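You operate a simulated robot arm through the tools that you are given. There is no shell and no other tool. Be economical: measure what you need, move in short steps, check, and stop when the job is done.

The job below is to be done with a simulated two-armed robot. You get a single attempt, and the scene is never put back.

TASK
On the top of the bags bench, fold the yellow wiping cloth in half, so that its two long edges meet.

Only the result counts: the job must be done as asked and must still hold three seconds after the hand-in. Knocking over, shifting, dropping, spilling or breaking anything else fails it. Flat cloth is picked up by pressing the open fingertips on it (5 to 10 N) and closing them slowly along it; thin cloth reads only 2 to 8 mm in the jaws.

THE ROBOT
Two 7-joint arms with two-finger parallel grippers on one trunk, on a base that drives. Base frame: it is fixed to the floor where the robot stands at the start and does not move with it; the origin is under the middle of the robot, x ahead of it, y to its left, z up. Readings come in mm, degrees, newtons and seconds.
The left shoulder is at the start at [70, 134, 1151], the right one opposite. Places, roughly: top of the bags bench [500, 400, 900]. Payload 1.57 kg a hand.
The TCP of each hand is the grasp point between the finger pads, 30 mm short of the fingertips. In the tool frame z runs along the fingers and y along their closing line. Largest opening 80 mm; finger width 17, thickness 12; the body of the gripper, 40 by 82 mm, starts 80 mm behind the TCP.
Orientation is that of the tool frame in the base frame, as a unit quaternion [x, y, z, w]. With the fingers straight down and closing along the base's y, the tool's x points along the base's -x, its y along +y and its z along -z.

THE INTERFACE
- The arms move only by the tool move_arm. It takes "left_targets", "right_targets" or both (then of equal length, played together; a hand with none holds still); each is one flat list of numbers, 7 for each row, row after row: the shift along the tool's x, y, z in units of 30 mm (1.0 is 30 mm), then the turn, a rotation vector about the tool's x, y, z in units of 6 degrees (1.0 is 6 degrees), then the finger opening in mm, from 0 to 80. In form: [tx, ty, tz, wx, wy, wz, claw, tx, ty, tz, wx, wy, wz, claw, ...]. A call has 1 to 8 rows; each row shifts and turns the commanded pose from where the row before left it, along the tool's axes as they then stand. A call with a number of a shift or a turn outside -1 to 1 is refused whole. Each row takes 0.2 s and may step no farther than 50 mm and 8.6 degrees from the row before; otherwise, or with a gripper value out of range, the whole call is refused. Where a pose cannot be reached the arm comes as near as it can. A force on the tool above 40 N (or 10 N above the force at the start of the call, whichever is more), or a blocked arm, ends the call early, and 0.2 s more pass. The fingers move at their own pace (about 153 mm/s each) and stop on an object; they squeeze with about 30 N. The grip force told is the motor's: it shows also when the fingers shut on nothing. Time passes only in rows, and 0.2 s behind the last, so rows that do not move let the fingers close. It gives the time, the measured TCP pose, the force on the tool (base axes), the opening and the grip force at its end, in the units of the frame above (readings bear some noise), with the torque about the TCP (base axes, N m) and any sound that the robot's microphone picked up, and new pictures: "pictures" is both (left out), scene, wrist or none (wrist: the cameras of the hands that moved).
- Cameras (640 x 400 px; columns grow to the right, rows downward): "scene" is now at [115.6, 40, 1361.1]; the picture's right is [0.54, -0.84, 0.00], its down [-0.63, -0.40, -0.67] and it looks along [0.56, 0.36, -0.74] (base axes); focal length 274 px, centre (320, 200). "left" rides on the left gripper at [72, 7, -122] in its tool frame; the picture's right is [-0.09, 1.00, 0.00], its down [-0.84, -0.08, -0.54] and it looks along [-0.54, -0.05, 0.84] (tool axes); focal length 238 px, centre (320, 200). "right" rides on the right gripper at [72, -7, -122] in its tool frame; the picture's right is [0.09, 1.00, 0.00], its down [-0.84, 0.08, -0.54] and it looks along [-0.54, 0.05, 0.84] (tool axes); focal length 238 px, centre (320, 200). There is no depth. A picture from a camera that has moved, and an enlarged one, comes with that camera's place and axes in the base frame and with its lens.
- raise_lower(by): slides the trunk up (or, below 0, down) by that many mm; the arms and the scene camera ride with it, the base frame stays. It gives what a move gives, with no picture.
- drive_base(legs): drives the robot by 1 to 6 legs, each [ahead, left, turn to the left] in mm, mm and degrees, along the robot's own axes; the way and the turn of a leg run together, so that a leg with both is an arc; at most 1500 mm and 180 degrees a leg. The arms and the cameras ride along, it lands a little off, and it stops where it bumps. It gives what a move gives, and a new picture of the scene camera.
- head_to(pan, tilt): turns the head with the scene camera to pan (to the left, within 86 degrees either way) and tilt (down, from -29 to 69), counted from straight ahead of the robot. It gives what a move gives, and a new picture of the scene camera.
- zoom(camera, box): a new picture of the part [left, top, right, bottom] of that camera's present view, enlarged. No time passes.
- close_job(): hands the job in; it is judged then, once.

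Work in short steps. Places have to be worked out from the pictures, the camera data and where the tool is seen: move nearer, look again, correct. Check each grasp and each placing, and mend what went wrong. You have 120 turns and 260 pictures in all, those below and enlarged ones among them. Open the grippers and draw the arms clear of the work before you hand the job in, unless the task says otherwise; then end with one line.

The tools are called after "Emit:" by a JSON object that holds its "fn" and its "kwargs". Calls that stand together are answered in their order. move_arm: Moves the arms, as the interface text tells. Its arguments: {"type":"object","properties":{"left_targets":{"type":"array","items":{"type":"number"}},"right_targets":{"type":"array","items":{"type":"number"}},"pictures":{"type":"string","enum":["both","scene","wrist","none"]}},"required":[]} The other tools are called the same way: raise_lower (by) slides the trunk up or down; drive_base (legs) drives the base; head_to (pan, tilt) turns the head that bears the scene camera; zoom (camera, box) takes an enlarged picture of a part of a camera's view; close_job () hands the job in.

At the start:

```text
clock: 0.0
left_position: [353.6, 407.7, 1078.6]
left_tool_rot: [0.0, 1.0, 0.0, 0.001]
left_contact_force: [0.5, -0.2, -0.1]
left_moment: [0.01, 0.02, -0.01]
left_finger_gap: 80.0
left_finger_force: 0.1
right_position: [388.7, -30.6, 1043.0]
right_tool_rot: [-0.001, 1.0, 0.0, 0.0]
right_contact_force: [0.9, 0.1, 0.6]
right_moment: [0.02, 0.01, 0.02]
right_finger_gap: 79.9
right_finger_force: 0.0
trunk travel left (down, up): [-725.0, 215.0]
robot x, y, heading: [0.2, -2.8, 0.1]
head pan, tilt: [32.3, 48.1]
```

scene: 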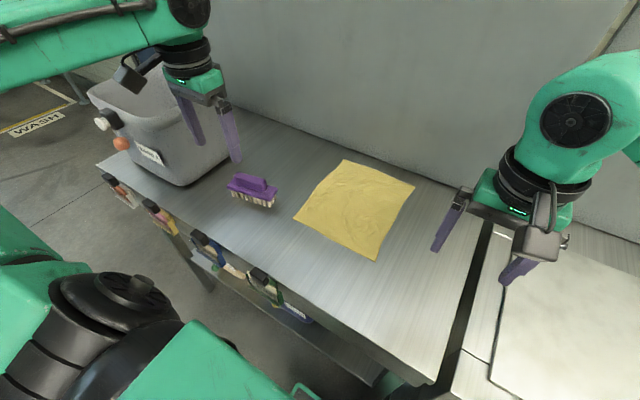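
right: 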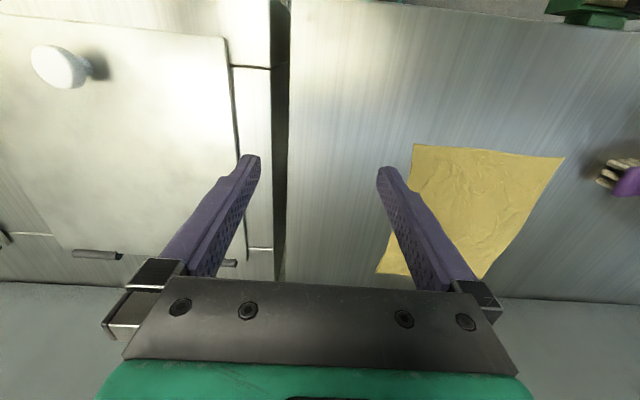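
left: 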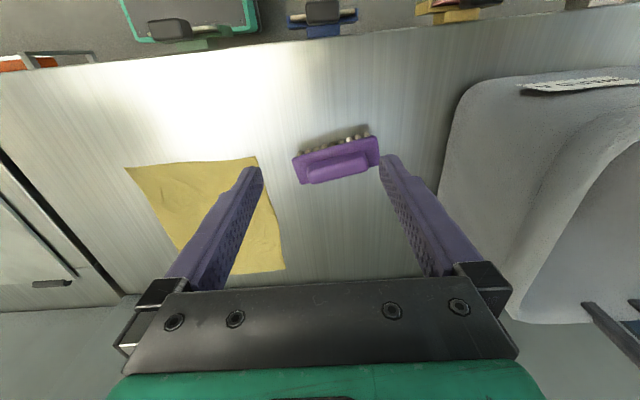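

The cloth works out to corners near (415,98), (411,302), (664,312) and (669,105) at z≈858, so its long edges run along x at y≈100 and y≈307. Before moving the base I look down to check the clearance in front of the robot.

Emit:
{"fn": "head_to", "kwargs": {"pan": 0, "tilt": 69}}

Emit:
{"fn": "head_to", "kwargs": {"pan": 70, "tilt": 50}}

```text
clock: 1.0
left_position: [352.5, 407.4, 1078.5]
left_tool_rot: [-0.001, 1.0, 0.0, 0.001]
left_contact_force: [0.3, -0.3, 0.0]
left_moment: [0.01, 0.03, -0.03]
left_finger_gap: 80.0
left_finger_force: 0.0
right_position: [387.6, -31.0, 1042.5]
right_tool_rot: [0.0, 1.0, 0.0, 0.0]
right_contact_force: [0.0, 0.2, -0.6]
right_moment: [0.01, 0.0, -0.02]
right_finger_gap: 80.0
right_finger_force: 0.0
trunk travel left (down, up): [-725.0, 215.0]
robot x, y, heading: [3.8, -0.5, 0.0]
head pan, tilt: [0.0, 68.8]
camera scene: at [105.0, -2.0, 1336.5], right [0.0, -1.0, 0.0], down [-0.93, 0.0, -0.36], along [0.36, 0.0, -0.93], focal length 274 px, centre (320, 200)
```

scene: 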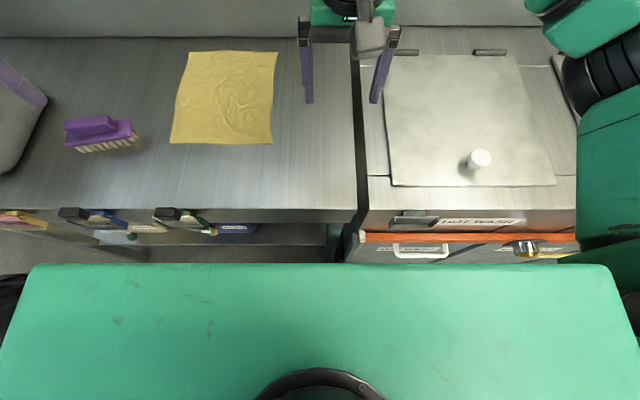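

```text
clock: 2.4
left_position: [353.9, 407.2, 1077.5]
left_tool_rot: [-0.001, 1.0, -0.001, 0.001]
left_contact_force: [0.0, 0.1, 0.4]
left_moment: [-0.03, 0.02, -0.02]
left_finger_gap: 80.0
left_finger_force: 0.0
right_position: [387.4, -32.1, 1042.2]
right_tool_rot: [0.0, 1.0, 0.0, 0.0]
right_contact_force: [-1.0, 0.0, 0.6]
right_moment: [0.02, 0.01, 0.03]
right_finger_gap: 80.2
right_finger_force: 0.1
trunk travel left (down, up): [-725.0, 215.0]
robot x, y, heading: [-1.3, -1.8, 0.2]
head pan, tilt: [70.0, 50.0]
camera scene: at [75.5, 70.2, 1358.4], right [0.94, -0.34, 0.0], down [-0.26, -0.72, -0.64], along [0.22, 0.6, -0.77], focal length 274 px, centre (320, 200)
```

scene: 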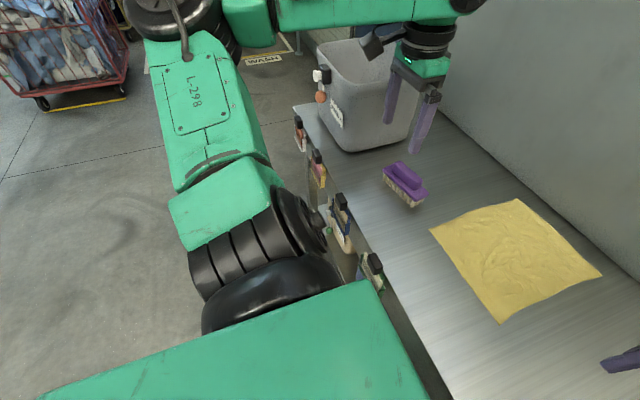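

The bench front is at x≈274 with rails and hanging tools reaching to about 230, the trunk front is near x≈125, and the wall is at x≈720. I pull the left hand inward and up, away from the bin, then drive a little forward and left with a small left turn.

Emit:
{"fn": "move_arm", "kwargs": {"left_targets": [0, -1, -0.5, 0, 0, 0, 80, 0, -1, -0.5, 0, 0, 0, 80, 0, -1, -0.5, 0, 0, 0, 80, 0, -1, -0.5, 0, 0, 0, 80, 0, -1, 0, 0, 0, 0, 80], "right_targets": [0, 0, -0.5, 0, 0, 0, 40, 0, 0, -0.5, 0, 0, 0, 40, 0, 0, -0.5, 0, 0, 0, 40, 0, 0, -0.5, 0, 0, 0, 40, 0, 0, 0, 0, 0, 0, 40], "pictures": "none"}}

Emit:
{"fn": "drive_base", "kwargs": {"legs": [[50, 60, 0], [0, 0, 20]]}}

```text
clock: 3.6
left_position: [354.4, 255.5, 1138.2]
left_tool_rot: [-0.001, 1.0, 0.002, 0.0]
left_contact_force: [0.3, 0.4, -0.1]
left_moment: [-0.01, 0.0, 0.0]
left_finger_gap: 79.8
left_finger_force: 0.1
right_position: [388.2, -32.5, 1101.2]
right_tool_rot: [0.0, 1.0, 0.001, 0.0]
right_contact_force: [0.0, -0.6, -0.3]
right_moment: [0.03, -0.02, -0.03]
right_finger_gap: 40.0
right_finger_force: 0.0
trunk travel left (down, up): [-725.0, 215.0]
robot x, y, heading: [-0.3, -0.4, 0.1]
head pan, tilt: [70.0, 50.0]
```

```text
clock: 5.3
left_position: [357.5, 356.9, 1136.9]
left_tool_rot: [-0.067, 0.998, -0.001, -0.001]
left_contact_force: [-0.1, 0.1, -0.8]
left_moment: [0.01, 0.01, -0.01]
left_finger_gap: 80.1
left_finger_force: 0.1
right_position: [429.6, 77.1, 1101.7]
right_tool_rot: [-0.066, 0.998, 0.0, -0.001]
right_contact_force: [0.4, 0.3, 0.2]
right_moment: [-0.02, 0.01, 0.0]
right_finger_gap: 39.7
right_finger_force: 0.1
trunk travel left (down, up): [-725.0, 215.0]
robot x, y, heading: [36.1, 54.7, 7.5]
head pan, tilt: [70.0, 50.0]
stopped in leg 2: the robot was blocked; the commanded pose is now the measured one
camera scene: at [106.4, 135.6, 1358.2], right [0.98, -0.21, 0.0], down [-0.17, -0.75, -0.64], along [0.14, 0.63, -0.77], focal length 274 px, centre (320, 200)
```

scene: 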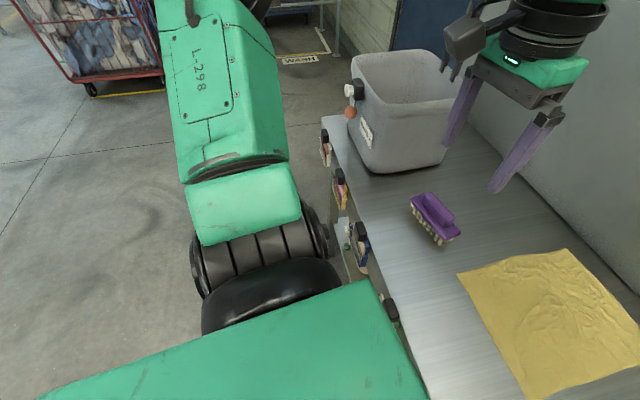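

The base touched something and stopped at 7.5° of turn. I back off slightly and straighten; working square-on, the left hand can take the far corner and the right hand the near one.

Emit:
{"fn": "drive_base", "kwargs": {"legs": [[-12, 0, 0], [0, 25, -7.5]]}}

Emit:
{"fn": "head_to", "kwargs": {"pan": 20, "tilt": 55}}

```text
clock: 6.7
left_position: [379.4, 334.1, 1137.3]
left_tool_rot: [-0.001, 1.0, 0.0, 0.001]
left_contact_force: [-0.8, 0.4, 0.2]
left_moment: [0.02, 0.02, -0.01]
left_finger_gap: 80.0
left_finger_force: 0.1
right_position: [415.2, 45.7, 1102.1]
right_tool_rot: [-0.001, 1.0, 0.0, 0.0]
right_contact_force: [-0.1, 0.7, -0.1]
right_moment: [-0.03, 0.01, -0.02]
right_finger_gap: 39.9
right_finger_force: 0.0
trunk travel left (down, up): [-725.0, 215.0]
robot x, y, heading: [26.4, 76.6, 0.1]
head pan, tilt: [70.0, 50.0]
camera scene: at [102.2, 146.3, 1358.4], right [0.94, -0.34, 0.0], down [-0.26, -0.72, -0.64], along [0.22, 0.6, -0.77], focal length 274 px, centre (320, 200)
```

scene: 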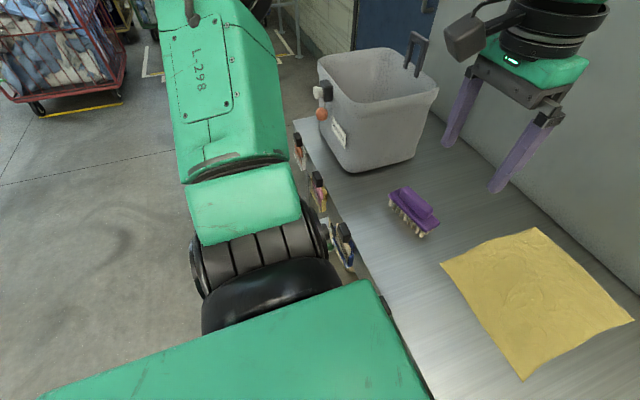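

```text
clock: 7.9
left_position: [379.4, 334.2, 1138.4]
left_tool_rot: [-0.001, 1.0, 0.001, 0.0]
left_contact_force: [-0.2, 0.2, -0.1]
left_moment: [-0.01, 0.03, 0.01]
left_finger_gap: 80.0
left_finger_force: 0.1
right_position: [414.7, 46.6, 1101.3]
right_tool_rot: [-0.001, 1.0, 0.0, 0.0]
right_contact_force: [0.1, 0.8, 0.3]
right_moment: [0.0, 0.0, -0.03]
right_finger_gap: 39.8
right_finger_force: 0.0
trunk travel left (down, up): [-725.0, 215.0]
robot x, y, heading: [24.7, 74.2, 0.1]
head pan, tilt: [20.0, 55.0]
camera scene: at [143.2, 99.2, 1351.9], right [0.34, -0.94, 0.0], down [-0.77, -0.28, -0.57], along [0.54, 0.2, -0.82], focal length 274 px, centre (320, 200)
```

scene: 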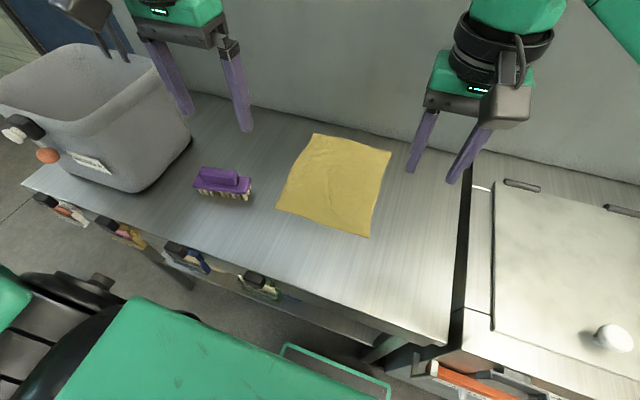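

Base is square at about (25,75). I take an enlarged view of the cloth to measure its corners accurately.

Emit:
{"fn": "zoom", "kwargs": {"camera": "scene", "box": [240, 120, 440, 245]}}

Emit:
{"fn": "zoom", "kwargs": {"camera": "right", "box": [160, 60, 640, 360]}}

```text
3.20 times, centred on (340, 182) of scene
camera zoom: at [143.2, 99.2, 1351.9], right [0.34, -0.94, 0.0], down [-0.77, -0.28, -0.57], along [0.54, 0.2, -0.82], focal length 876 px, centre (256, 256)
```

zoom: 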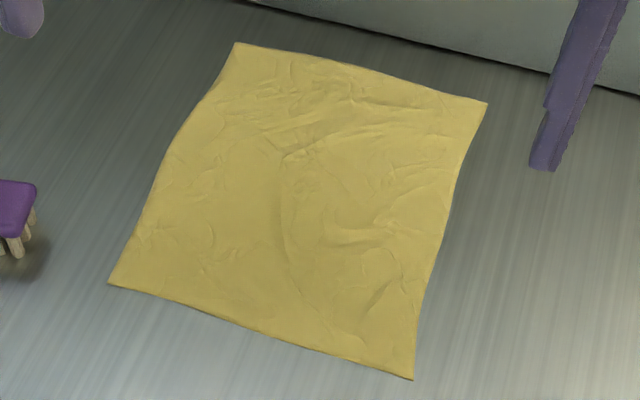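

```text
1.33 times, centred on (400, 210) of right
camera zoom: at [343.7, 39.3, 1224.0], right [-0.09, 1.0, 0.0], down [0.84, 0.08, 0.54], along [0.54, 0.05, -0.84], focal length 318 px, centre (213, 187)
```

zoom: 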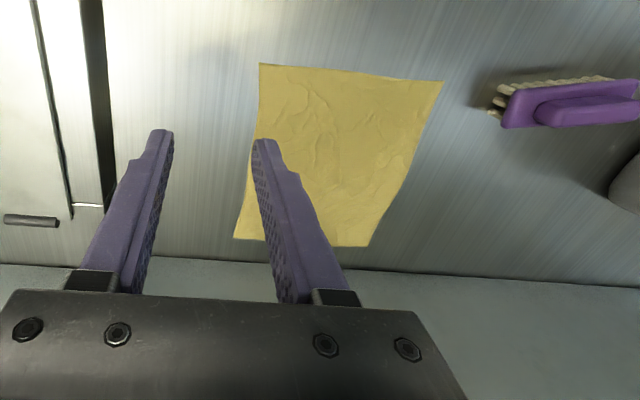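

The cloth spans x 413–667 and y 98–310. I'll pinch the y≈98 long edge near both corners with the fingers closing along x (along the edge), so I first turn both grippers by −90° about the tool z.

Emit:
{"fn": "move_arm", "kwargs": {"left_targets": [0, 0, 0, 0, 0, -1, 40, 0, 0, 0, 0, 0, -1, 40, 0, 0, 0, 0, 0, -1, 40, 0, 0, 0, 0, 0, -1, 40, 0, 0, 0, 0, 0, -1, 40, 0, 0, 0, 0, 0, -1, 40, 0, 0, 0, 0, 0, -1, 40, 0, 0, 0, 0, 0, -1, 40], "right_targets": [0, 0, 0, 0, 0, -1, 40, 0, 0, 0, 0, 0, -1, 40, 0, 0, 0, 0, 0, -1, 40, 0, 0, 0, 0, 0, -1, 40, 0, 0, 0, 0, 0, -1, 40, 0, 0, 0, 0, 0, -1, 40, 0, 0, 0, 0, 0, -1, 40, 0, 0, 0, 0, 0, -1, 40], "pictures": "none"}}

Emit:
{"fn": "move_arm", "kwargs": {"left_targets": [0, 0, 0, 0, 0, -1, 40, 0, 0, 0, 0, 0, -1, 40, 0, 0, 0, 0, 0, -1, 40, 0, 0, 0, 0, 0, -1, 40, 0, 0, 0, 0, 0, -1, 40, 0, 0, 0, 0, 0, -1, 40, 0, 0, 0, 0, 0, -1, 40], "right_targets": [0, 0, 0, 0, 0, -1, 40, 0, 0, 0, 0, 0, -1, 40, 0, 0, 0, 0, 0, -1, 40, 0, 0, 0, 0, 0, -1, 40, 0, 0, 0, 0, 0, -1, 40, 0, 0, 0, 0, 0, -1, 40, 0, 0, 0, 0, 0, -1, 40], "pictures": "scene"}}

```text
clock: 9.7
left_position: [379.7, 334.0, 1137.8]
left_tool_rot: [-0.408, 0.913, -0.001, 0.0]
left_contact_force: [0.0, 0.2, -0.5]
left_moment: [0.01, -0.02, -0.02]
left_finger_gap: 39.8
left_finger_force: 0.0
right_position: [415.4, 46.0, 1101.6]
right_tool_rot: [-0.409, 0.913, 0.0, 0.0]
right_contact_force: [-0.2, -0.5, 0.7]
right_moment: [0.0, 0.01, 0.03]
right_finger_gap: 39.9
right_finger_force: 0.1
trunk travel left (down, up): [-725.0, 215.0]
robot x, y, heading: [26.4, 78.6, -0.0]
head pan, tilt: [20.0, 55.0]
```

```text
clock: 11.3
left_position: [379.6, 336.0, 1137.4]
left_tool_rot: [0.708, -0.706, 0.001, 0.0]
left_contact_force: [-0.2, 0.1, -0.4]
left_moment: [0.02, 0.0, 0.03]
left_finger_gap: 40.0
left_finger_force: 0.0
right_position: [278.4, 75.4, 1091.4]
right_tool_rot: [0.707, -0.707, 0.0, 0.0]
right_contact_force: [-0.7, 1.3, 0.6]
right_moment: [-0.02, -0.01, -0.01]
right_finger_gap: 40.1
right_finger_force: 0.1
right hand out of reach, approached as far as the arm can: row 2, 3, 4, 5, 6, 7
trunk travel left (down, up): [-725.0, 215.0]
robot x, y, heading: [25.3, 76.9, 0.0]
head pan, tilt: [20.0, 55.0]
camera scene: at [142.6, 99.7, 1352.0], right [0.34, -0.94, 0.0], down [-0.77, -0.28, -0.57], along [0.54, 0.2, -0.82], focal length 274 px, centre (320, 200)
```

scene: 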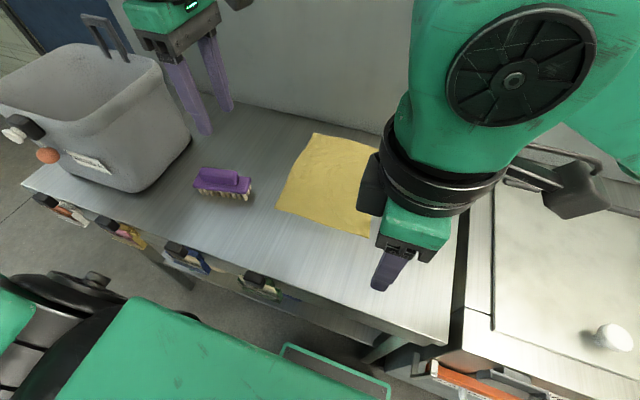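

The right wrist hit its limit turning that way. I turn it back by 180° so it closes along x from the other side, while the left holds still.

Emit:
{"fn": "move_arm", "kwargs": {"right_targets": [0, 0, 0, 0, 0, 1, 40, 0, 0, 0, 0, 0, 1, 40, 0, 0, 0, 0, 0, 1, 40, 0, 0, 0, 0, 0, 1, 40, 0, 0, 0, 0, 0, 1, 40, 0, 0, 0, 0, 0, 1, 40, 0, 0, 0, 0, 0, 1, 40, 0, 0, 0, 0, 0, 1, 40], "pictures": "none"}}

Emit:
{"fn": "move_arm", "kwargs": {"right_targets": [0, 0, 0, 0, 0, 1, 40, 0, 0, 0, 0, 0, 1, 40, 0, 0, 0, 0, 0, 1, 40, 0, 0, 0, 0, 0, 1, 40, 0, 0, 0, 0, 0, 1, 40, 0, 0, 0, 0, 0, 1, 40, 0, 0, 0, 0, 0, 1, 40, 0, 0, 0, 0, 0, 1, 40], "pictures": "none"}}

Emit:
{"fn": "move_arm", "kwargs": {"right_targets": [0, 0, 0, 0, 0, 1, 40, 0, 0, 0, 0, 0, 1, 40, 0, 0, 0, 0, 0, 1, 40, 0, 0, 0, 0, 0, 1, 40, 0, 0, 0, 0, 0, 1, 40, 0, 0, 0, 0, 0, 1, 40, 0, 0, 0, 0, 0, 1, 40, 0, 0, 0, 0, 0, 1, 40], "pictures": "none"}}

Emit:
{"fn": "move_arm", "kwargs": {"right_targets": [0, 0, 0, 0, 0, 1, 40, 0, 0, 0, 0, 0, 1, 40, 0, 0, 0, 0, 0, 1, 40, 0, 0, 0, 0, 0, 1, 40, 0, 0, 0, 0, 0, 1, 40, 0, 0, 0, 0, 0, 1, 40], "pictures": "scene"}}

```text
clock: 13.1
left_position: [379.3, 335.8, 1136.9]
left_tool_rot: [0.708, -0.706, 0.0, 0.0]
left_contact_force: [0.4, 0.1, -0.9]
left_moment: [-0.02, 0.0, 0.02]
left_finger_gap: 40.0
left_finger_force: 0.1
right_position: [279.2, 74.7, 1091.0]
right_tool_rot: [-0.358, 0.934, 0.0, 0.0]
right_contact_force: [0.1, -0.2, 0.5]
right_moment: [-0.02, -0.03, -0.04]
right_finger_gap: 40.2
right_finger_force: 0.0
trunk travel left (down, up): [-725.0, 215.0]
robot x, y, heading: [23.1, 76.7, 0.2]
head pan, tilt: [20.0, 55.0]
```

```text
clock: 14.9
left_position: [380.0, 334.5, 1136.4]
left_tool_rot: [0.707, -0.707, 0.001, 0.0]
left_contact_force: [-0.8, 0.0, 0.4]
left_moment: [-0.01, -0.02, -0.02]
left_finger_gap: 40.0
left_finger_force: 0.1
right_position: [278.9, 75.9, 1091.0]
right_tool_rot: [0.054, 0.999, 0.0, 0.0]
right_contact_force: [-1.0, -0.5, 0.9]
right_moment: [0.02, 0.01, -0.02]
right_finger_gap: 40.1
right_finger_force: 0.1
trunk travel left (down, up): [-725.0, 215.0]
robot x, y, heading: [23.8, 75.9, 0.4]
head pan, tilt: [20.0, 55.0]
```

```text
clock: 16.7
left_position: [380.1, 334.8, 1136.9]
left_tool_rot: [0.708, -0.706, 0.001, 0.0]
left_contact_force: [-0.6, 0.0, 0.3]
left_moment: [-0.01, 0.02, 0.04]
left_finger_gap: 40.3
left_finger_force: 0.0
right_position: [278.1, 74.2, 1091.1]
right_tool_rot: [0.454, 0.891, 0.0, 0.001]
right_contact_force: [0.2, -0.9, 0.5]
right_moment: [-0.03, -0.01, -0.05]
right_finger_gap: 39.9
right_finger_force: 0.1
trunk travel left (down, up): [-725.0, 215.0]
robot x, y, heading: [27.4, 74.4, 0.2]
head pan, tilt: [20.0, 55.0]
```

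```text
clock: 18.1
left_position: [379.8, 334.2, 1138.8]
left_tool_rot: [0.707, -0.707, 0.0, 0.001]
left_contact_force: [0.2, -0.5, 0.2]
left_moment: [0.03, 0.0, 0.02]
left_finger_gap: 40.2
left_finger_force: 0.1
right_position: [278.6, 75.9, 1090.3]
right_tool_rot: [0.708, 0.707, 0.0, 0.0]
right_contact_force: [-0.3, 0.2, 0.0]
right_moment: [0.04, 0.0, 0.01]
right_finger_gap: 40.1
right_finger_force: 0.1
trunk travel left (down, up): [-725.0, 215.0]
robot x, y, heading: [27.9, 77.0, 0.0]
head pan, tilt: [20.0, 55.0]
camera scene: at [143.1, 99.1, 1351.9], right [0.34, -0.94, 0.0], down [-0.77, -0.28, -0.57], along [0.54, 0.2, -0.82], focal length 274 px, centre (320, 200)
```

scene: 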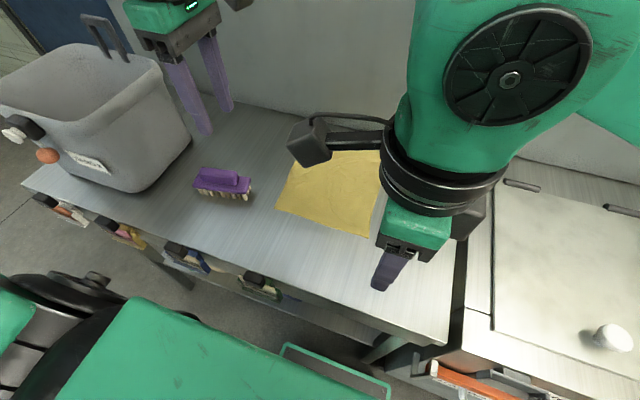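

Both grippers now close along x. I move the left hand over the far corner and the right hand over the near corner, staying above the cloth.

Emit:
{"fn": "move_arm", "kwargs": {"left_targets": [0.767, -0.867, 0.4, 0, 0, 0, 40, 0.767, -0.867, 0.4, 0, 0, 0, 40, 0.767, -0.867, 0.4, 0, 0, 0, 40, 0.767, -0.867, 0.4, 0, 0, 0, 40, 0.767, -0.867, 0.4, 0, 0, 0, 40, 0.767, -0.867, 0.4, 0, 0, 0, 40, 0.767, -0.867, 0.4, 0, 0, 0, 40], "pictures": "scene"}}

Emit:
{"fn": "move_arm", "kwargs": {"left_targets": [0.767, -0.867, 0.5, 0, 0, 0, 40, 0.767, -0.867, 0.5, 0, 0, 0, 40, 0.767, -0.867, 0.5, 0, 0, 0, 40, 0, 0, 0.5, 0, 0, 0, 40], "pictures": "both"}}

```text
clock: 19.7
left_position: [530.4, 201.2, 1054.9]
left_tool_rot: [0.709, -0.705, 0.001, -0.001]
left_contact_force: [0.2, 0.5, -0.7]
left_moment: [0.01, -0.03, -0.02]
left_finger_gap: 40.1
left_finger_force: 0.0
left hand out of reach, approached as far as the arm can: row 6, 7
right_position: [277.8, 74.4, 1090.7]
right_tool_rot: [0.706, 0.708, 0.0, 0.0]
right_contact_force: [0.0, -0.4, 0.1]
right_moment: [0.02, -0.01, 0.01]
right_finger_gap: 40.2
right_finger_force: 0.0
trunk travel left (down, up): [-725.0, 215.0]
robot x, y, heading: [27.1, 76.1, 0.1]
head pan, tilt: [20.0, 55.0]
camera scene: at [142.1, 99.4, 1352.0], right [0.34, -0.94, 0.0], down [-0.77, -0.28, -0.57], along [0.54, 0.2, -0.82], focal length 274 px, centre (320, 200)
```

scene: 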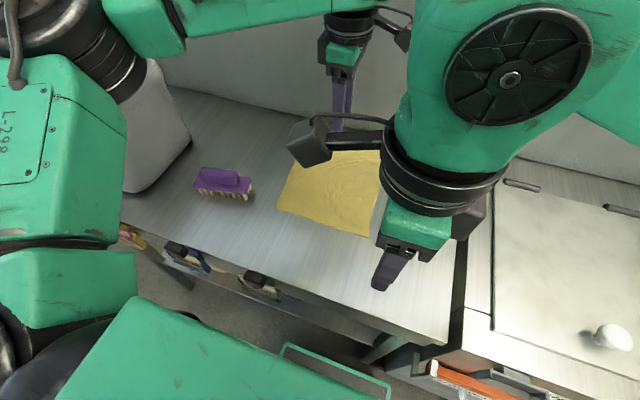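

```text
clock: 20.7
left_position: [531.8, 198.3, 1004.2]
left_tool_rot: [0.708, -0.707, -0.001, 0.0]
left_contact_force: [0.3, 0.4, -0.3]
left_moment: [-0.05, 0.0, -0.01]
left_finger_gap: 40.0
left_finger_force: 0.2
left hand out of reach, approached as far as the arm can: row 1, 2, 3
right_position: [277.8, 75.2, 1090.2]
right_tool_rot: [0.706, 0.709, 0.0, 0.0]
right_contact_force: [-0.3, -0.4, -0.7]
right_moment: [-0.01, -0.04, 0.01]
right_finger_gap: 40.4
right_finger_force: 0.0
trunk travel left (down, up): [-725.0, 215.0]
robot x, y, heading: [24.9, 76.1, 0.1]
head pan, tilt: [20.0, 55.0]
camera scene: at [143.6, 99.3, 1351.9], right [0.34, -0.94, 0.0], down [-0.77, -0.28, -0.57], along [0.54, 0.2, -0.82], focal length 274 px, centre (320, 200)
camera left: at [523.6, 126.6, 1125.2], right [-1.0, 0.09, 0.0], down [0.07, 0.84, 0.54], along [0.05, 0.54, -0.84], focal length 238 px, centre (320, 200)
```

scene: 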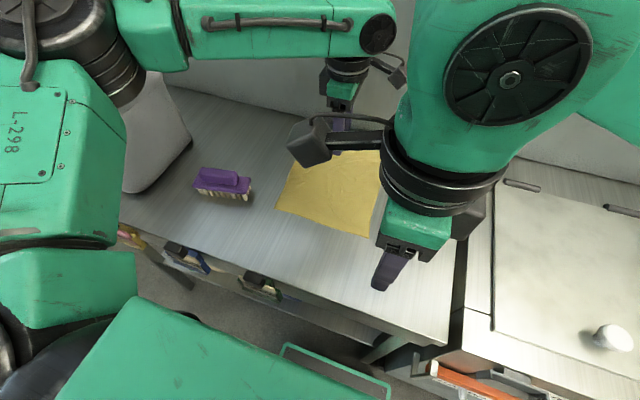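
left: 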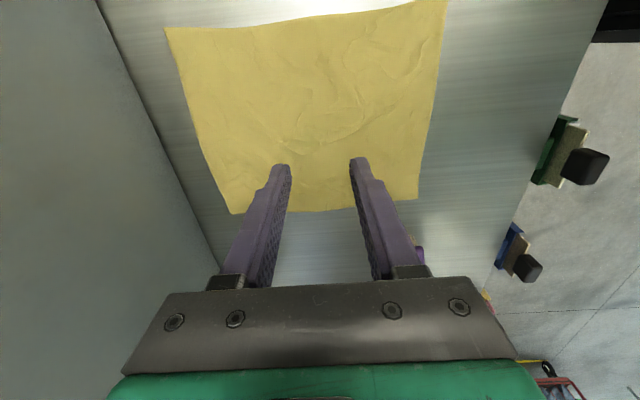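

The left arm stops at (531,200), perhaps because it is still high. I lower it to z≈925 and try advancing toward the corner again.

Emit:
{"fn": "move_arm", "kwargs": {"left_targets": [0, 0, 1, 0, 0, 0, 40, 0, 0, 1, 0, 0, 0, 40, 0, 0, 0.6, 0, 0, 0, 40, 0.5, 0, 0, 0, 0, 0, 40, 0.5, 0, 0, 0, 0, 0, 40, 0, -0.7, 0, 0, 0, 0, 40, 0, -0.7, 0, 0, 0, 0, 40, 0, -0.7, 0, 0, 0, 0, 40], "pictures": "none"}}

```text
clock: 22.5
left_position: [536.2, 218.4, 945.7]
left_tool_rot: [0.708, -0.706, 0.001, 0.0]
left_contact_force: [0.3, 1.3, -0.2]
left_moment: [0.02, -0.01, -0.02]
left_finger_gap: 40.2
left_finger_force: 0.1
left hand out of reach, approached as far as the arm can: row 1, 2, 3, 4, 5, 6, 7, 8
right_position: [278.5, 74.1, 1090.0]
right_tool_rot: [0.707, 0.707, 0.0, 0.0]
right_contact_force: [0.0, -0.1, -0.6]
right_moment: [-0.02, 0.02, -0.01]
right_finger_gap: 40.2
right_finger_force: 0.0
trunk travel left (down, up): [-725.0, 215.0]
robot x, y, heading: [28.4, 80.3, 0.4]
head pan, tilt: [20.0, 55.0]
```

Even going straight down is limited, so the 90° yaw is probably against a wrist limit. I turn the left back by about 48° and test the reach again.

Emit:
{"fn": "move_arm", "kwargs": {"left_targets": [0, 0, 0, 0, 0, 1, 40, 0, 0, 0, 0, 0, 1, 40, 0, 0, 0, 0, 0, 1, 40, 0, 0, 0, 0, 0, 1, 40, 0, 0, 0, 0, 0, 1, 40, 0, 0, 0, 0, 0, 1, 40, 0, 0, 0, 0, 0, 1, 40, 0, 0, 0, 0, 0, 1, 40], "pictures": "none"}}

Emit:
{"fn": "move_arm", "kwargs": {"left_targets": [-0.66, -0.74, 0, 0, 0, 0, 40, -0.66, -0.74, 0, 0, 0, 0, 40, -0.66, -0.74, 0, 0, 0, 0, 40, -0.66, -0.74, 0, 0, 0, 0, 40], "pictures": "scene"}}

```text
clock: 24.3
left_position: [536.6, 219.6, 945.1]
left_tool_rot: [-0.359, 0.933, -0.001, 0.0]
left_contact_force: [-0.5, -1.0, -0.2]
left_moment: [0.02, 0.0, -0.02]
left_finger_gap: 40.0
left_finger_force: 0.1
right_position: [278.5, 75.5, 1090.7]
right_tool_rot: [0.707, 0.708, 0.0, 0.0]
right_contact_force: [-0.2, 0.1, 0.6]
right_moment: [0.0, 0.0, -0.01]
right_finger_gap: 39.9
right_finger_force: 0.1
trunk travel left (down, up): [-725.0, 215.0]
robot x, y, heading: [25.3, 73.4, 0.2]
head pan, tilt: [20.0, 55.0]
```

```text
clock: 25.3
left_position: [566.0, 257.8, 965.4]
left_tool_rot: [-0.359, 0.933, -0.001, 0.001]
left_contact_force: [0.1, 0.0, 0.2]
left_moment: [0.01, -0.03, -0.01]
left_finger_gap: 39.9
left_finger_force: 0.1
left hand out of reach, approached as far as the arm can: row 1, 2, 3, 4
right_position: [278.9, 75.3, 1089.9]
right_tool_rot: [0.707, 0.707, 0.0, 0.0]
right_contact_force: [-0.3, 0.8, 0.8]
right_moment: [0.01, -0.01, 0.0]
right_finger_gap: 39.9
right_finger_force: 0.1
trunk travel left (down, up): [-725.0, 215.0]
robot x, y, heading: [26.5, 77.1, -0.1]
head pan, tilt: [20.0, 55.0]
camera scene: at [143.4, 99.4, 1351.9], right [0.34, -0.94, 0.0], down [-0.77, -0.28, -0.57], along [0.54, 0.2, -0.82], focal length 274 px, centre (320, 200)
```

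scene: 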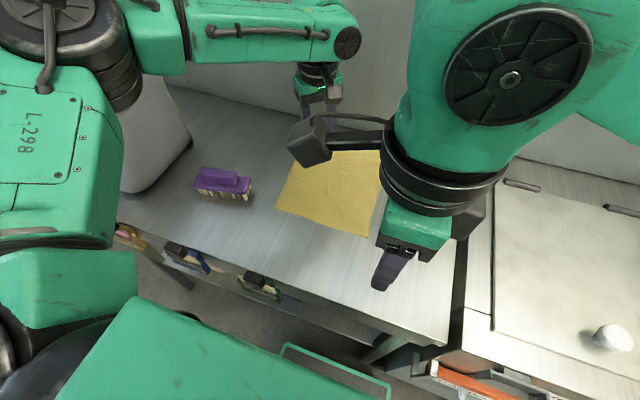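

Reach is still limited at about 570 mm from the axis. I undo the rest of the left yaw, then test a tool pose tilted outward (fingers pointing ahead) to extend it.

Emit:
{"fn": "move_arm", "kwargs": {"left_targets": [0, 0, 0, 0, 0, 1, 40, 0, 0, 0, 0, 0, 1, 40, 0, 0, 0, 0, 0, 1, 40, 0, 0, 0, 0, 0, 1, 40, 0, 0, 0, 0, 0, 1, 40, 0, 0, 0, 0, 0, 1, 40, 0, 0, 0, 0, 0, 1, 40], "pictures": "none"}}

Emit:
{"fn": "move_arm", "kwargs": {"left_targets": [-0.7, 0, 0, 0, 0, 0, 40, -0.7, 0, 0, 0, 0, 0, 40, -0.7, 0, 0, 0, 0, 0, 40, -0.7, 0, 0, 0, 0, 0, 40, 0, -1, 0, 0, 0, 0, 40, 0, -1, 0, 0, 0, 0, 40, 0, -1, 0, 0, 0, 0, 40, 0, -1, 0, 0, 0, 0, 40], "pictures": "none"}}

```text
clock: 26.9
left_position: [566.1, 258.5, 966.1]
left_tool_rot: [0.0, 1.0, -0.001, 0.001]
left_contact_force: [-0.1, 1.1, 0.3]
left_moment: [0.01, -0.03, -0.04]
left_finger_gap: 40.1
left_finger_force: 0.0
right_position: [279.7, 75.0, 1090.6]
right_tool_rot: [0.706, 0.708, 0.001, -0.001]
right_contact_force: [0.3, -0.8, -0.1]
right_moment: [0.02, 0.01, 0.04]
right_finger_gap: 40.1
right_finger_force: 0.1
trunk travel left (down, up): [-725.0, 215.0]
robot x, y, heading: [27.7, 80.9, -0.1]
head pan, tilt: [20.0, 55.0]
```

```text
clock: 28.7
left_position: [522.8, 191.8, 980.8]
left_tool_rot: [-0.001, 1.0, -0.001, 0.001]
left_contact_force: [-0.1, 1.2, 0.1]
left_moment: [0.02, -0.01, 0.03]
left_finger_gap: 40.1
left_finger_force: 0.0
left hand out of reach, approached as far as the arm can: row 1, 2, 3, 4, 5, 6, 7, 8
right_position: [277.8, 73.9, 1089.7]
right_tool_rot: [0.707, 0.707, 0.0, 0.0]
right_contact_force: [0.2, -0.7, -0.7]
right_moment: [0.01, 0.01, 0.03]
right_finger_gap: 40.0
right_finger_force: 0.0
trunk travel left (down, up): [-725.0, 215.0]
robot x, y, heading: [25.9, 76.0, 0.2]
head pan, tilt: [20.0, 55.0]
```

The limit follows a diagonal boundary, which suggests an arm-posture limit rather than plain reach. I look at the left arm's posture.

Emit:
{"fn": "head_to", "kwargs": {"pan": 50, "tilt": 25}}

```text
clock: 29.6
left_position: [523.3, 193.1, 981.3]
left_tool_rot: [-0.001, 1.0, 0.0, 0.002]
left_contact_force: [0.6, 0.1, -0.2]
left_moment: [-0.02, -0.02, -0.01]
left_finger_gap: 39.7
left_finger_force: 0.2
right_position: [279.3, 75.0, 1090.4]
right_tool_rot: [0.707, 0.708, 0.001, 0.0]
right_contact_force: [-0.1, -0.6, -0.6]
right_moment: [0.0, -0.04, 0.02]
right_finger_gap: 39.9
right_finger_force: 0.1
trunk travel left (down, up): [-725.0, 215.0]
robot x, y, heading: [29.2, 76.2, 0.2]
head pan, tilt: [50.0, 25.0]
camera scene: at [134.7, 144.9, 1395.9], right [0.77, -0.64, 0.0], down [-0.27, -0.32, -0.91], along [0.58, 0.69, -0.42], focal length 274 px, centre (320, 200)
```

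scene: 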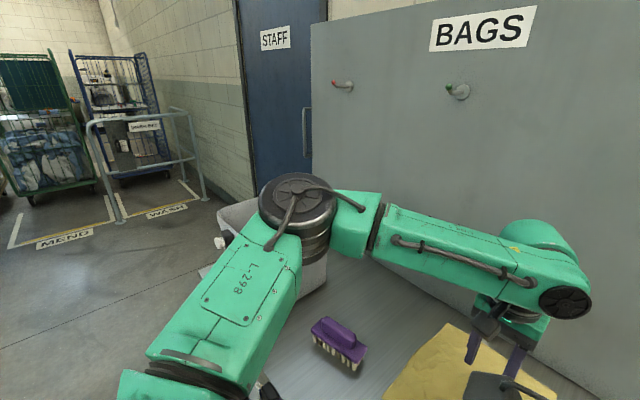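

The elbow sits high and out while the shoulder looks limited. I raise the trunk by 150 mm so the arm slopes down, then lower and advance the left hand.

Emit:
{"fn": "raise_lower", "kwargs": {"by": 150}}

Emit:
{"fn": "move_arm", "kwargs": {"left_targets": [0.3, 0, 1, 0, 0, 0, 40, 0.3, 0, 1, 0, 0, 0, 40, 0, 0, 1, 0, 0, 0, 40, 0, 0, 1, 0, 0, 0, 40, 0, 0, 1, 0, 0, 0, 40], "pictures": "none"}}

Emit:
{"fn": "move_arm", "kwargs": {"left_targets": [-0.7, 0, 0, 0, 0, 0, 40, -0.7, 0, 0, 0, 0, 0, 40, -0.7, 0, 0, 0, 0, 0, 40, -0.7, 0, 0, 0, 0, 0, 40], "pictures": "scene"}}

```text
clock: 31.4
left_position: [522.7, 192.0, 1131.1]
left_tool_rot: [-0.001, 1.0, -0.001, 0.001]
left_contact_force: [-0.7, 0.5, -0.6]
left_moment: [0.0, 0.01, -0.01]
left_finger_gap: 40.0
left_finger_force: 0.1
right_position: [278.7, 73.8, 1239.5]
right_tool_rot: [0.707, 0.708, 0.0, -0.001]
right_contact_force: [0.5, 0.3, -0.3]
right_moment: [0.0, 0.01, 0.02]
right_finger_gap: 40.1
right_finger_force: 0.0
trunk travel left (down, up): [-875.0, 65.0]
robot x, y, heading: [23.7, 73.9, 0.3]
head pan, tilt: [50.0, 25.0]
```

```text
clock: 32.6
left_position: [481.5, 217.1, 999.3]
left_tool_rot: [-0.001, 1.0, -0.002, 0.001]
left_contact_force: [0.8, -0.6, 0.6]
left_moment: [-0.02, 0.02, -0.04]
left_finger_gap: 39.9
left_finger_force: 0.1
left hand out of reach, approached as far as the arm can: row 3, 4, 5
right_position: [279.2, 74.3, 1240.7]
right_tool_rot: [0.706, 0.708, 0.0, 0.0]
right_contact_force: [0.7, -0.6, 0.5]
right_moment: [-0.01, -0.03, 0.01]
right_finger_gap: 40.1
right_finger_force: 0.1
trunk travel left (down, up): [-875.0, 65.0]
robot x, y, heading: [24.4, 75.5, 0.2]
head pan, tilt: [50.0, 25.0]
```

```text
clock: 33.6
left_position: [526.6, 247.1, 1028.2]
left_tool_rot: [-0.001, 1.0, -0.002, 0.001]
left_contact_force: [0.8, -0.2, -0.3]
left_moment: [0.01, -0.04, 0.03]
left_finger_gap: 40.0
left_finger_force: 0.0
left hand out of reach, approached as far as the arm can: row 1, 2, 3, 4
right_position: [279.3, 74.3, 1240.2]
right_tool_rot: [0.707, 0.707, 0.0, -0.001]
right_contact_force: [0.5, -0.1, -0.4]
right_moment: [-0.02, -0.01, -0.02]
right_finger_gap: 40.0
right_finger_force: 0.1
trunk travel left (down, up): [-875.0, 65.0]
robot x, y, heading: [26.3, 77.2, 0.0]
head pan, tilt: [50.0, 25.0]
camera scene: at [134.9, 145.2, 1545.9], right [0.77, -0.64, 0.0], down [-0.27, -0.32, -0.91], along [0.58, 0.69, -0.42], focal length 274 px, centre (320, 200)
```

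scene: 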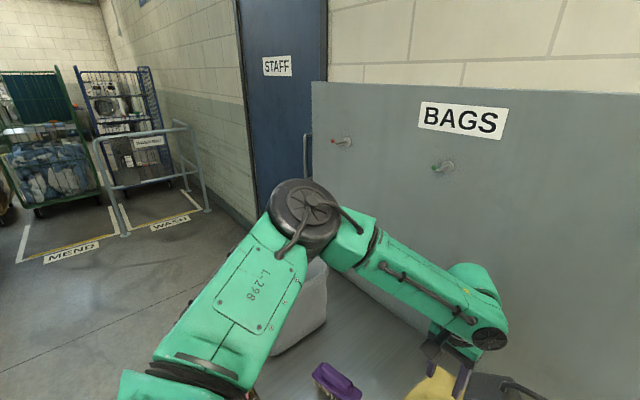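

The geometry is now clear: each arm's workspace lies well to its own outer side, so the two hands cannot both work this edge. I'll use the left hand alone from a stand farther right (robot y≈-160), folding corner by corner. First I lift the left hand, restore the trunk and look to the right.

Emit:
{"fn": "move_arm", "kwargs": {"left_targets": [0.8, 0.3, -1, 0, 0, 0, 40, 0.8, 0.3, -1, 0, 0, 0, 40, 0.8, 0.3, -1, 0, 0, 0, 40, 0.8, 0.3, -1, 0, 0, 0, 40, 0.8, 0.3, -1, 0, 0, 0, 40, 0, 0, -1, 0, 0, 0, 40, 0, 0, -1, 0, 0, 0, 40], "pictures": "none"}}

Emit:
{"fn": "raise_lower", "kwargs": {"by": -150}}

Emit:
{"fn": "head_to", "kwargs": {"pan": -60, "tilt": 45}}

```text
clock: 35.2
left_position: [405.6, 291.2, 1238.0]
left_tool_rot: [0.0, 1.0, -0.001, 0.001]
left_contact_force: [0.6, -0.8, 0.7]
left_moment: [-0.01, 0.0, 0.01]
left_finger_gap: 39.9
left_finger_force: 0.1
right_position: [277.9, 73.9, 1239.7]
right_tool_rot: [0.707, 0.708, 0.001, -0.001]
right_contact_force: [0.1, -0.1, -0.2]
right_moment: [0.05, 0.0, 0.01]
right_finger_gap: 40.1
right_finger_force: 0.0
trunk travel left (down, up): [-875.0, 65.0]
robot x, y, heading: [25.0, 76.0, 0.1]
head pan, tilt: [50.0, 25.0]
```

```text
clock: 36.9
left_position: [405.6, 292.6, 1087.8]
left_tool_rot: [-0.001, 1.0, -0.002, 0.001]
left_contact_force: [-0.1, -0.1, 0.3]
left_moment: [0.02, 0.02, -0.02]
left_finger_gap: 39.8
left_finger_force: 0.0
right_position: [278.2, 75.7, 1091.7]
right_tool_rot: [0.706, 0.708, 0.0, 0.0]
right_contact_force: [-0.5, 0.7, -0.5]
right_moment: [0.02, 0.03, 0.0]
right_finger_gap: 39.9
right_finger_force: 0.1
trunk travel left (down, up): [-725.0, 215.0]
robot x, y, heading: [25.3, 78.0, 0.3]
head pan, tilt: [50.0, 25.0]
```

```text
clock: 38.8
left_position: [405.1, 293.2, 1088.3]
left_tool_rot: [-0.001, 1.0, -0.001, 0.002]
left_contact_force: [-0.2, 0.5, -0.9]
left_moment: [-0.02, 0.03, 0.01]
left_finger_gap: 39.9
left_finger_force: 0.0
right_position: [279.0, 74.9, 1090.7]
right_tool_rot: [0.706, 0.708, 0.0, 0.0]
right_contact_force: [0.0, 0.1, 0.2]
right_moment: [0.0, -0.01, -0.01]
right_finger_gap: 39.8
right_finger_force: 0.2
trunk travel left (down, up): [-725.0, 215.0]
robot x, y, heading: [24.6, 74.9, 0.2]
head pan, tilt: [-60.0, 45.0]
camera scene: at [116.3, 4.0, 1365.4], right [-0.87, -0.5, 0.0], down [-0.35, 0.61, -0.71], along [0.35, -0.61, -0.71], focal length 274 px, centre (320, 200)
```

scene: 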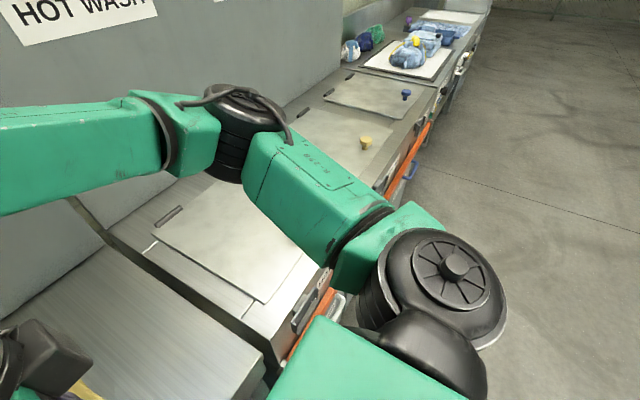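

The right side is clear at arm height. I back off 20 mm, shift 240 mm right, and come forward again.

Emit:
{"fn": "drive_base", "kwargs": {"legs": [[-20, 0, 0], [0, -240, 0], [40, 0, 0]]}}

Emit:
{"fn": "head_to", "kwargs": {"pan": 40, "tilt": 50}}

```text
clock: 41.5
left_position: [420.9, 54.3, 1089.9]
left_tool_rot: [-0.002, 1.0, -0.002, 0.004]
left_contact_force: [-0.7, 0.3, -0.1]
left_moment: [0.02, -0.01, -0.02]
left_finger_gap: 39.9
left_finger_force: 0.0
right_position: [293.5, -163.1, 1091.4]
right_tool_rot: [0.706, 0.708, 0.002, 0.002]
right_contact_force: [-1.1, -0.4, 0.0]
right_moment: [-0.01, -0.05, 0.02]
right_finger_gap: 40.0
right_finger_force: 0.0
trunk travel left (down, up): [-725.0, 215.0]
robot x, y, heading: [46.9, -160.8, 0.4]
head pan, tilt: [-60.0, 45.0]
camera scene: at [130.3, -234.4, 1365.9], right [-0.86, -0.5, 0.0], down [-0.35, 0.61, -0.71], along [0.36, -0.61, -0.7], focal length 274 px, centre (320, 200)
```

scene: 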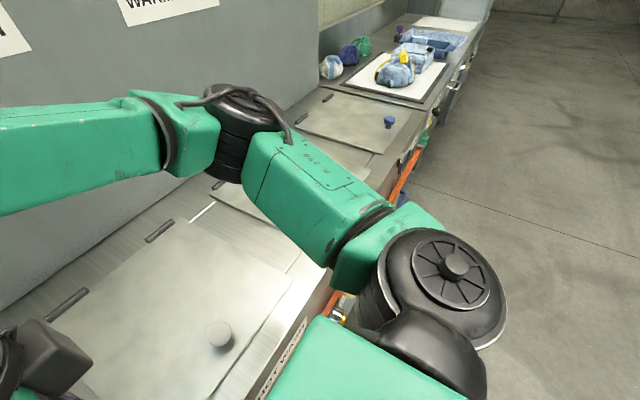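

```text
clock: 43.2
left_position: [425.0, 54.3, 1088.2]
left_tool_rot: [-0.003, 1.0, -0.001, 0.002]
left_contact_force: [-0.7, -0.1, -0.5]
left_moment: [0.0, -0.04, 0.01]
left_finger_gap: 39.8
left_finger_force: 0.2
right_position: [298.8, -164.8, 1090.7]
right_tool_rot: [0.706, 0.708, 0.0, 0.001]
right_contact_force: [-0.1, -0.9, -0.2]
right_moment: [-0.03, 0.05, 0.0]
right_finger_gap: 39.8
right_finger_force: 0.0
trunk travel left (down, up): [-725.0, 215.0]
robot x, y, heading: [42.2, -166.6, 0.3]
head pan, tilt: [40.0, 50.0]
camera scene: at [154.5, -115.5, 1358.5], right [0.64, -0.76, 0.0], down [-0.59, -0.49, -0.64], along [0.49, 0.41, -0.77], focal length 274 px, centre (320, 200)
```

scene: 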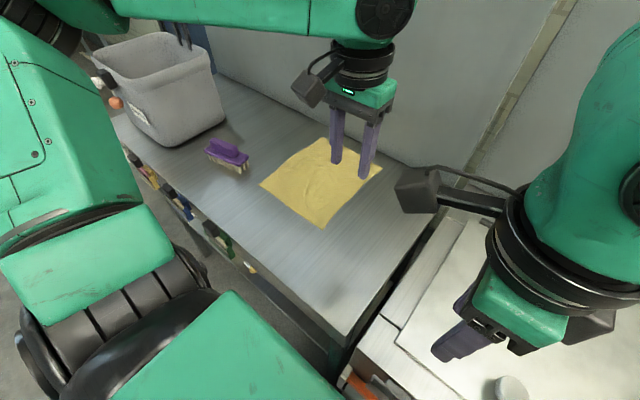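

The left arm is clear. I bring it over the far-right corner area at z≈960.

Emit:
{"fn": "move_arm", "kwargs": {"left_targets": [-0.9, 0.22, 0.53, 0, 0, 0, 40, -0.9, 0.22, 0.53, 0, 0, 0, 40, -0.9, 0.22, 0.53, 0, 0, 0, 40, -0.9, 0.22, 0.53, 0, 0, 0, 40, -0.9, 0.22, 0.53, 0, 0, 0, 40, -0.9, 0.22, 0.53, 0, 0, 0, 40, -0.9, 0.22, 0.53, 0, 0, 0, 40, -0.8, 0.22, 0.53, 0, 0, 0, 40], "pictures": "none"}}

Emit:
{"fn": "move_arm", "kwargs": {"left_targets": [0, 0, 0, 0, 0, -1, 40, 0, 0, 0, 0, 0, -1, 40, 0, 0, 0, 0, 0, -1, 40, 0, 0, 0, 0, 0, -1, 40, 0, 0, 0, 0, 0, -1, 40, 0, 0, 0, 0, 0, -1, 40, 0, 0, 0, 0, 0, -1, 40, 0, 0, 0, 0, 0, -1, 40], "pictures": "none"}}

Emit:
{"fn": "move_arm", "kwargs": {"left_targets": [0, 0, 0, 0, 0, -1, 40, 0, 0, 0, 0, 0, -1, 40, 0, 0, 0, 0, 0, -1, 40, 0, 0, 0, 0, 0, -1, 40, 0, 0, 0, 0, 0, -1, 40, 0, 0, 0, 0, 0, -1, 40, 0, 0, 0, 0, 0, -1, 40], "pictures": "both"}}

```text
clock: 45.0
left_position: [615.6, 112.0, 964.6]
left_tool_rot: [-0.002, 1.0, -0.001, 0.003]
left_contact_force: [0.1, -0.7, -0.1]
left_moment: [-0.01, 0.02, -0.01]
left_finger_gap: 39.9
left_finger_force: 0.2
left hand out of reach, approached as far as the arm can: row 8
right_position: [298.6, -163.8, 1089.6]
right_tool_rot: [0.706, 0.708, 0.0, 0.0]
right_contact_force: [0.2, -0.3, 1.0]
right_moment: [0.0, -0.01, 0.02]
right_finger_gap: 39.9
right_finger_force: 0.0
trunk travel left (down, up): [-725.0, 215.0]
robot x, y, heading: [44.7, -160.9, -0.1]
head pan, tilt: [40.0, 50.0]
```

```text
clock: 46.8
left_position: [614.2, 111.1, 965.5]
left_tool_rot: [-0.409, 0.912, -0.001, 0.001]
left_contact_force: [0.3, -0.6, 0.7]
left_moment: [0.02, 0.01, -0.02]
left_finger_gap: 40.0
left_finger_force: 0.0
right_position: [298.5, -164.8, 1090.8]
right_tool_rot: [0.706, 0.708, -0.001, -0.001]
right_contact_force: [-0.6, -0.4, 0.6]
right_moment: [-0.03, -0.02, 0.03]
right_finger_gap: 40.1
right_finger_force: 0.0
trunk travel left (down, up): [-725.0, 215.0]
robot x, y, heading: [47.2, -164.4, 0.4]
head pan, tilt: [40.0, 50.0]
```

```text
clock: 48.4
left_position: [615.4, 111.9, 966.4]
left_tool_rot: [0.709, -0.705, 0.003, 0.0]
left_contact_force: [-0.2, -0.6, 0.1]
left_moment: [0.0, 0.01, 0.01]
left_finger_gap: 39.7
left_finger_force: 0.2
right_position: [298.1, -164.5, 1090.4]
right_tool_rot: [0.705, 0.709, 0.0, -0.001]
right_contact_force: [0.4, 0.5, 0.7]
right_moment: [0.04, -0.01, 0.0]
right_finger_gap: 39.9
right_finger_force: 0.1
trunk travel left (down, up): [-725.0, 215.0]
robot x, y, heading: [46.6, -165.4, 0.4]
head pan, tilt: [40.0, 50.0]
camera scene: at [154.6, -115.4, 1358.4], right [0.65, -0.76, 0.0], down [-0.59, -0.49, -0.64], along [0.49, 0.41, -0.77], focal length 274 px, centre (320, 200)
camera left: at [607.4, 39.5, 1087.0], right [-1.0, 0.09, 0.0], down [0.07, 0.84, 0.54], along [0.05, 0.54, -0.84], focal length 238 px, centre (320, 200)
```

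scene: 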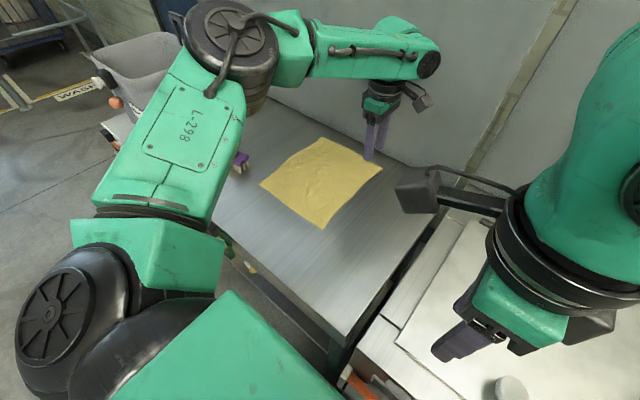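
left: 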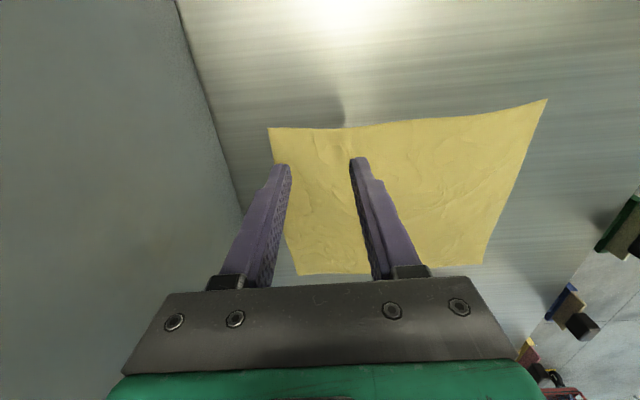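

The hand is 50 mm short of the corner in x. Lowering the trunk to bring the forearm level gives more reach, so I lift both hands by 150 first and then lower the trunk by 150.

Emit:
{"fn": "move_arm", "kwargs": {"left_targets": [0, 0.3, -1, 0, 0, 0, 40, 0, 0.3, -1, 0, 0, 0, 40, 0, 0, -1, 0, 0, 0, 40, 0, 0, -1, 0, 0, 0, 40, 0, 0, -1, 0, 0, 0, 40], "right_targets": [0, 0, -1, 0, 0, 0, 40, 0, 0, -1, 0, 0, 0, 40, 0, 0, -1, 0, 0, 0, 40, 0, 0, -1, 0, 0, 0, 40, 0, 0, -1, 0, 0, 0, 40], "pictures": "none"}}

Emit:
{"fn": "raise_lower", "kwargs": {"by": -150}}

Emit:
{"fn": "move_arm", "kwargs": {"left_targets": [0, -0.7, 0, 0, 0, 0, 40, 0, -0.7, 0, 0, 0, 0, 40, 0, -0.7, 0, 0, 0, 0, 40], "pictures": "scene"}}

```text
clock: 49.6
left_position: [594.8, 112.4, 1116.5]
left_tool_rot: [0.709, -0.705, 0.003, -0.001]
left_contact_force: [-0.5, -0.1, -0.1]
left_moment: [0.0, 0.02, -0.01]
left_finger_gap: 40.2
left_finger_force: 0.1
right_position: [297.5, -164.9, 1241.1]
right_tool_rot: [0.706, 0.709, 0.002, 0.0]
right_contact_force: [-0.6, 0.7, -0.1]
right_moment: [0.0, 0.0, -0.01]
right_finger_gap: 40.1
right_finger_force: 0.1
trunk travel left (down, up): [-725.0, 215.0]
robot x, y, heading: [46.2, -163.6, 0.1]
head pan, tilt: [40.0, 50.0]
```

```text
clock: 51.4
left_position: [597.4, 111.7, 965.3]
left_tool_rot: [0.708, -0.706, 0.002, 0.0]
left_contact_force: [-0.8, -0.1, -0.7]
left_moment: [-0.02, 0.01, 0.02]
left_finger_gap: 40.2
left_finger_force: 0.0
right_position: [299.3, -163.6, 1090.9]
right_tool_rot: [0.706, 0.709, 0.0, 0.0]
right_contact_force: [-0.3, 0.3, 0.2]
right_moment: [0.03, 0.0, 0.04]
right_finger_gap: 39.8
right_finger_force: 0.1
trunk travel left (down, up): [-575.0, 365.0]
robot x, y, heading: [48.4, -160.5, 0.4]
head pan, tilt: [40.0, 50.0]
```

```text
clock: 52.2
left_position: [608.5, 116.5, 956.4]
left_tool_rot: [0.709, -0.705, 0.002, 0.0]
left_contact_force: [0.8, 0.1, 0.1]
left_moment: [-0.01, 0.01, -0.02]
left_finger_gap: 40.1
left_finger_force: 0.2
left hand out of reach, approached as far as the arm can: row 1, 2, 3
right_position: [298.7, -164.5, 1090.8]
right_tool_rot: [0.706, 0.708, 0.0, 0.0]
right_contact_force: [-0.4, 0.5, -0.5]
right_moment: [0.01, 0.02, -0.03]
right_finger_gap: 40.1
right_finger_force: 0.0
trunk travel left (down, up): [-575.0, 365.0]
robot x, y, heading: [50.3, -165.4, 0.1]
head pan, tilt: [40.0, 50.0]
camera scene: at [154.9, -115.4, 1208.4], right [0.65, -0.76, 0.0], down [-0.59, -0.49, -0.64], along [0.49, 0.41, -0.77], focal length 274 px, centre (320, 200)
```

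scene: 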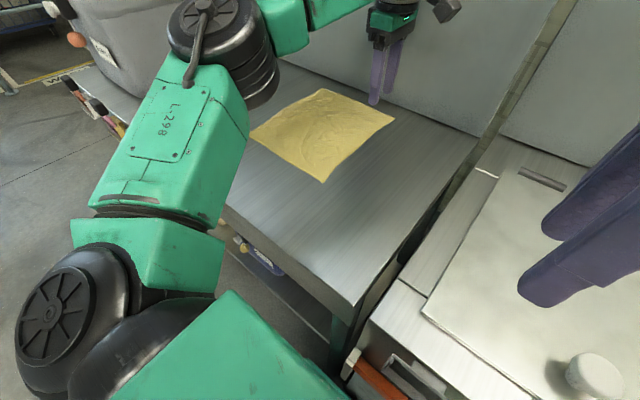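

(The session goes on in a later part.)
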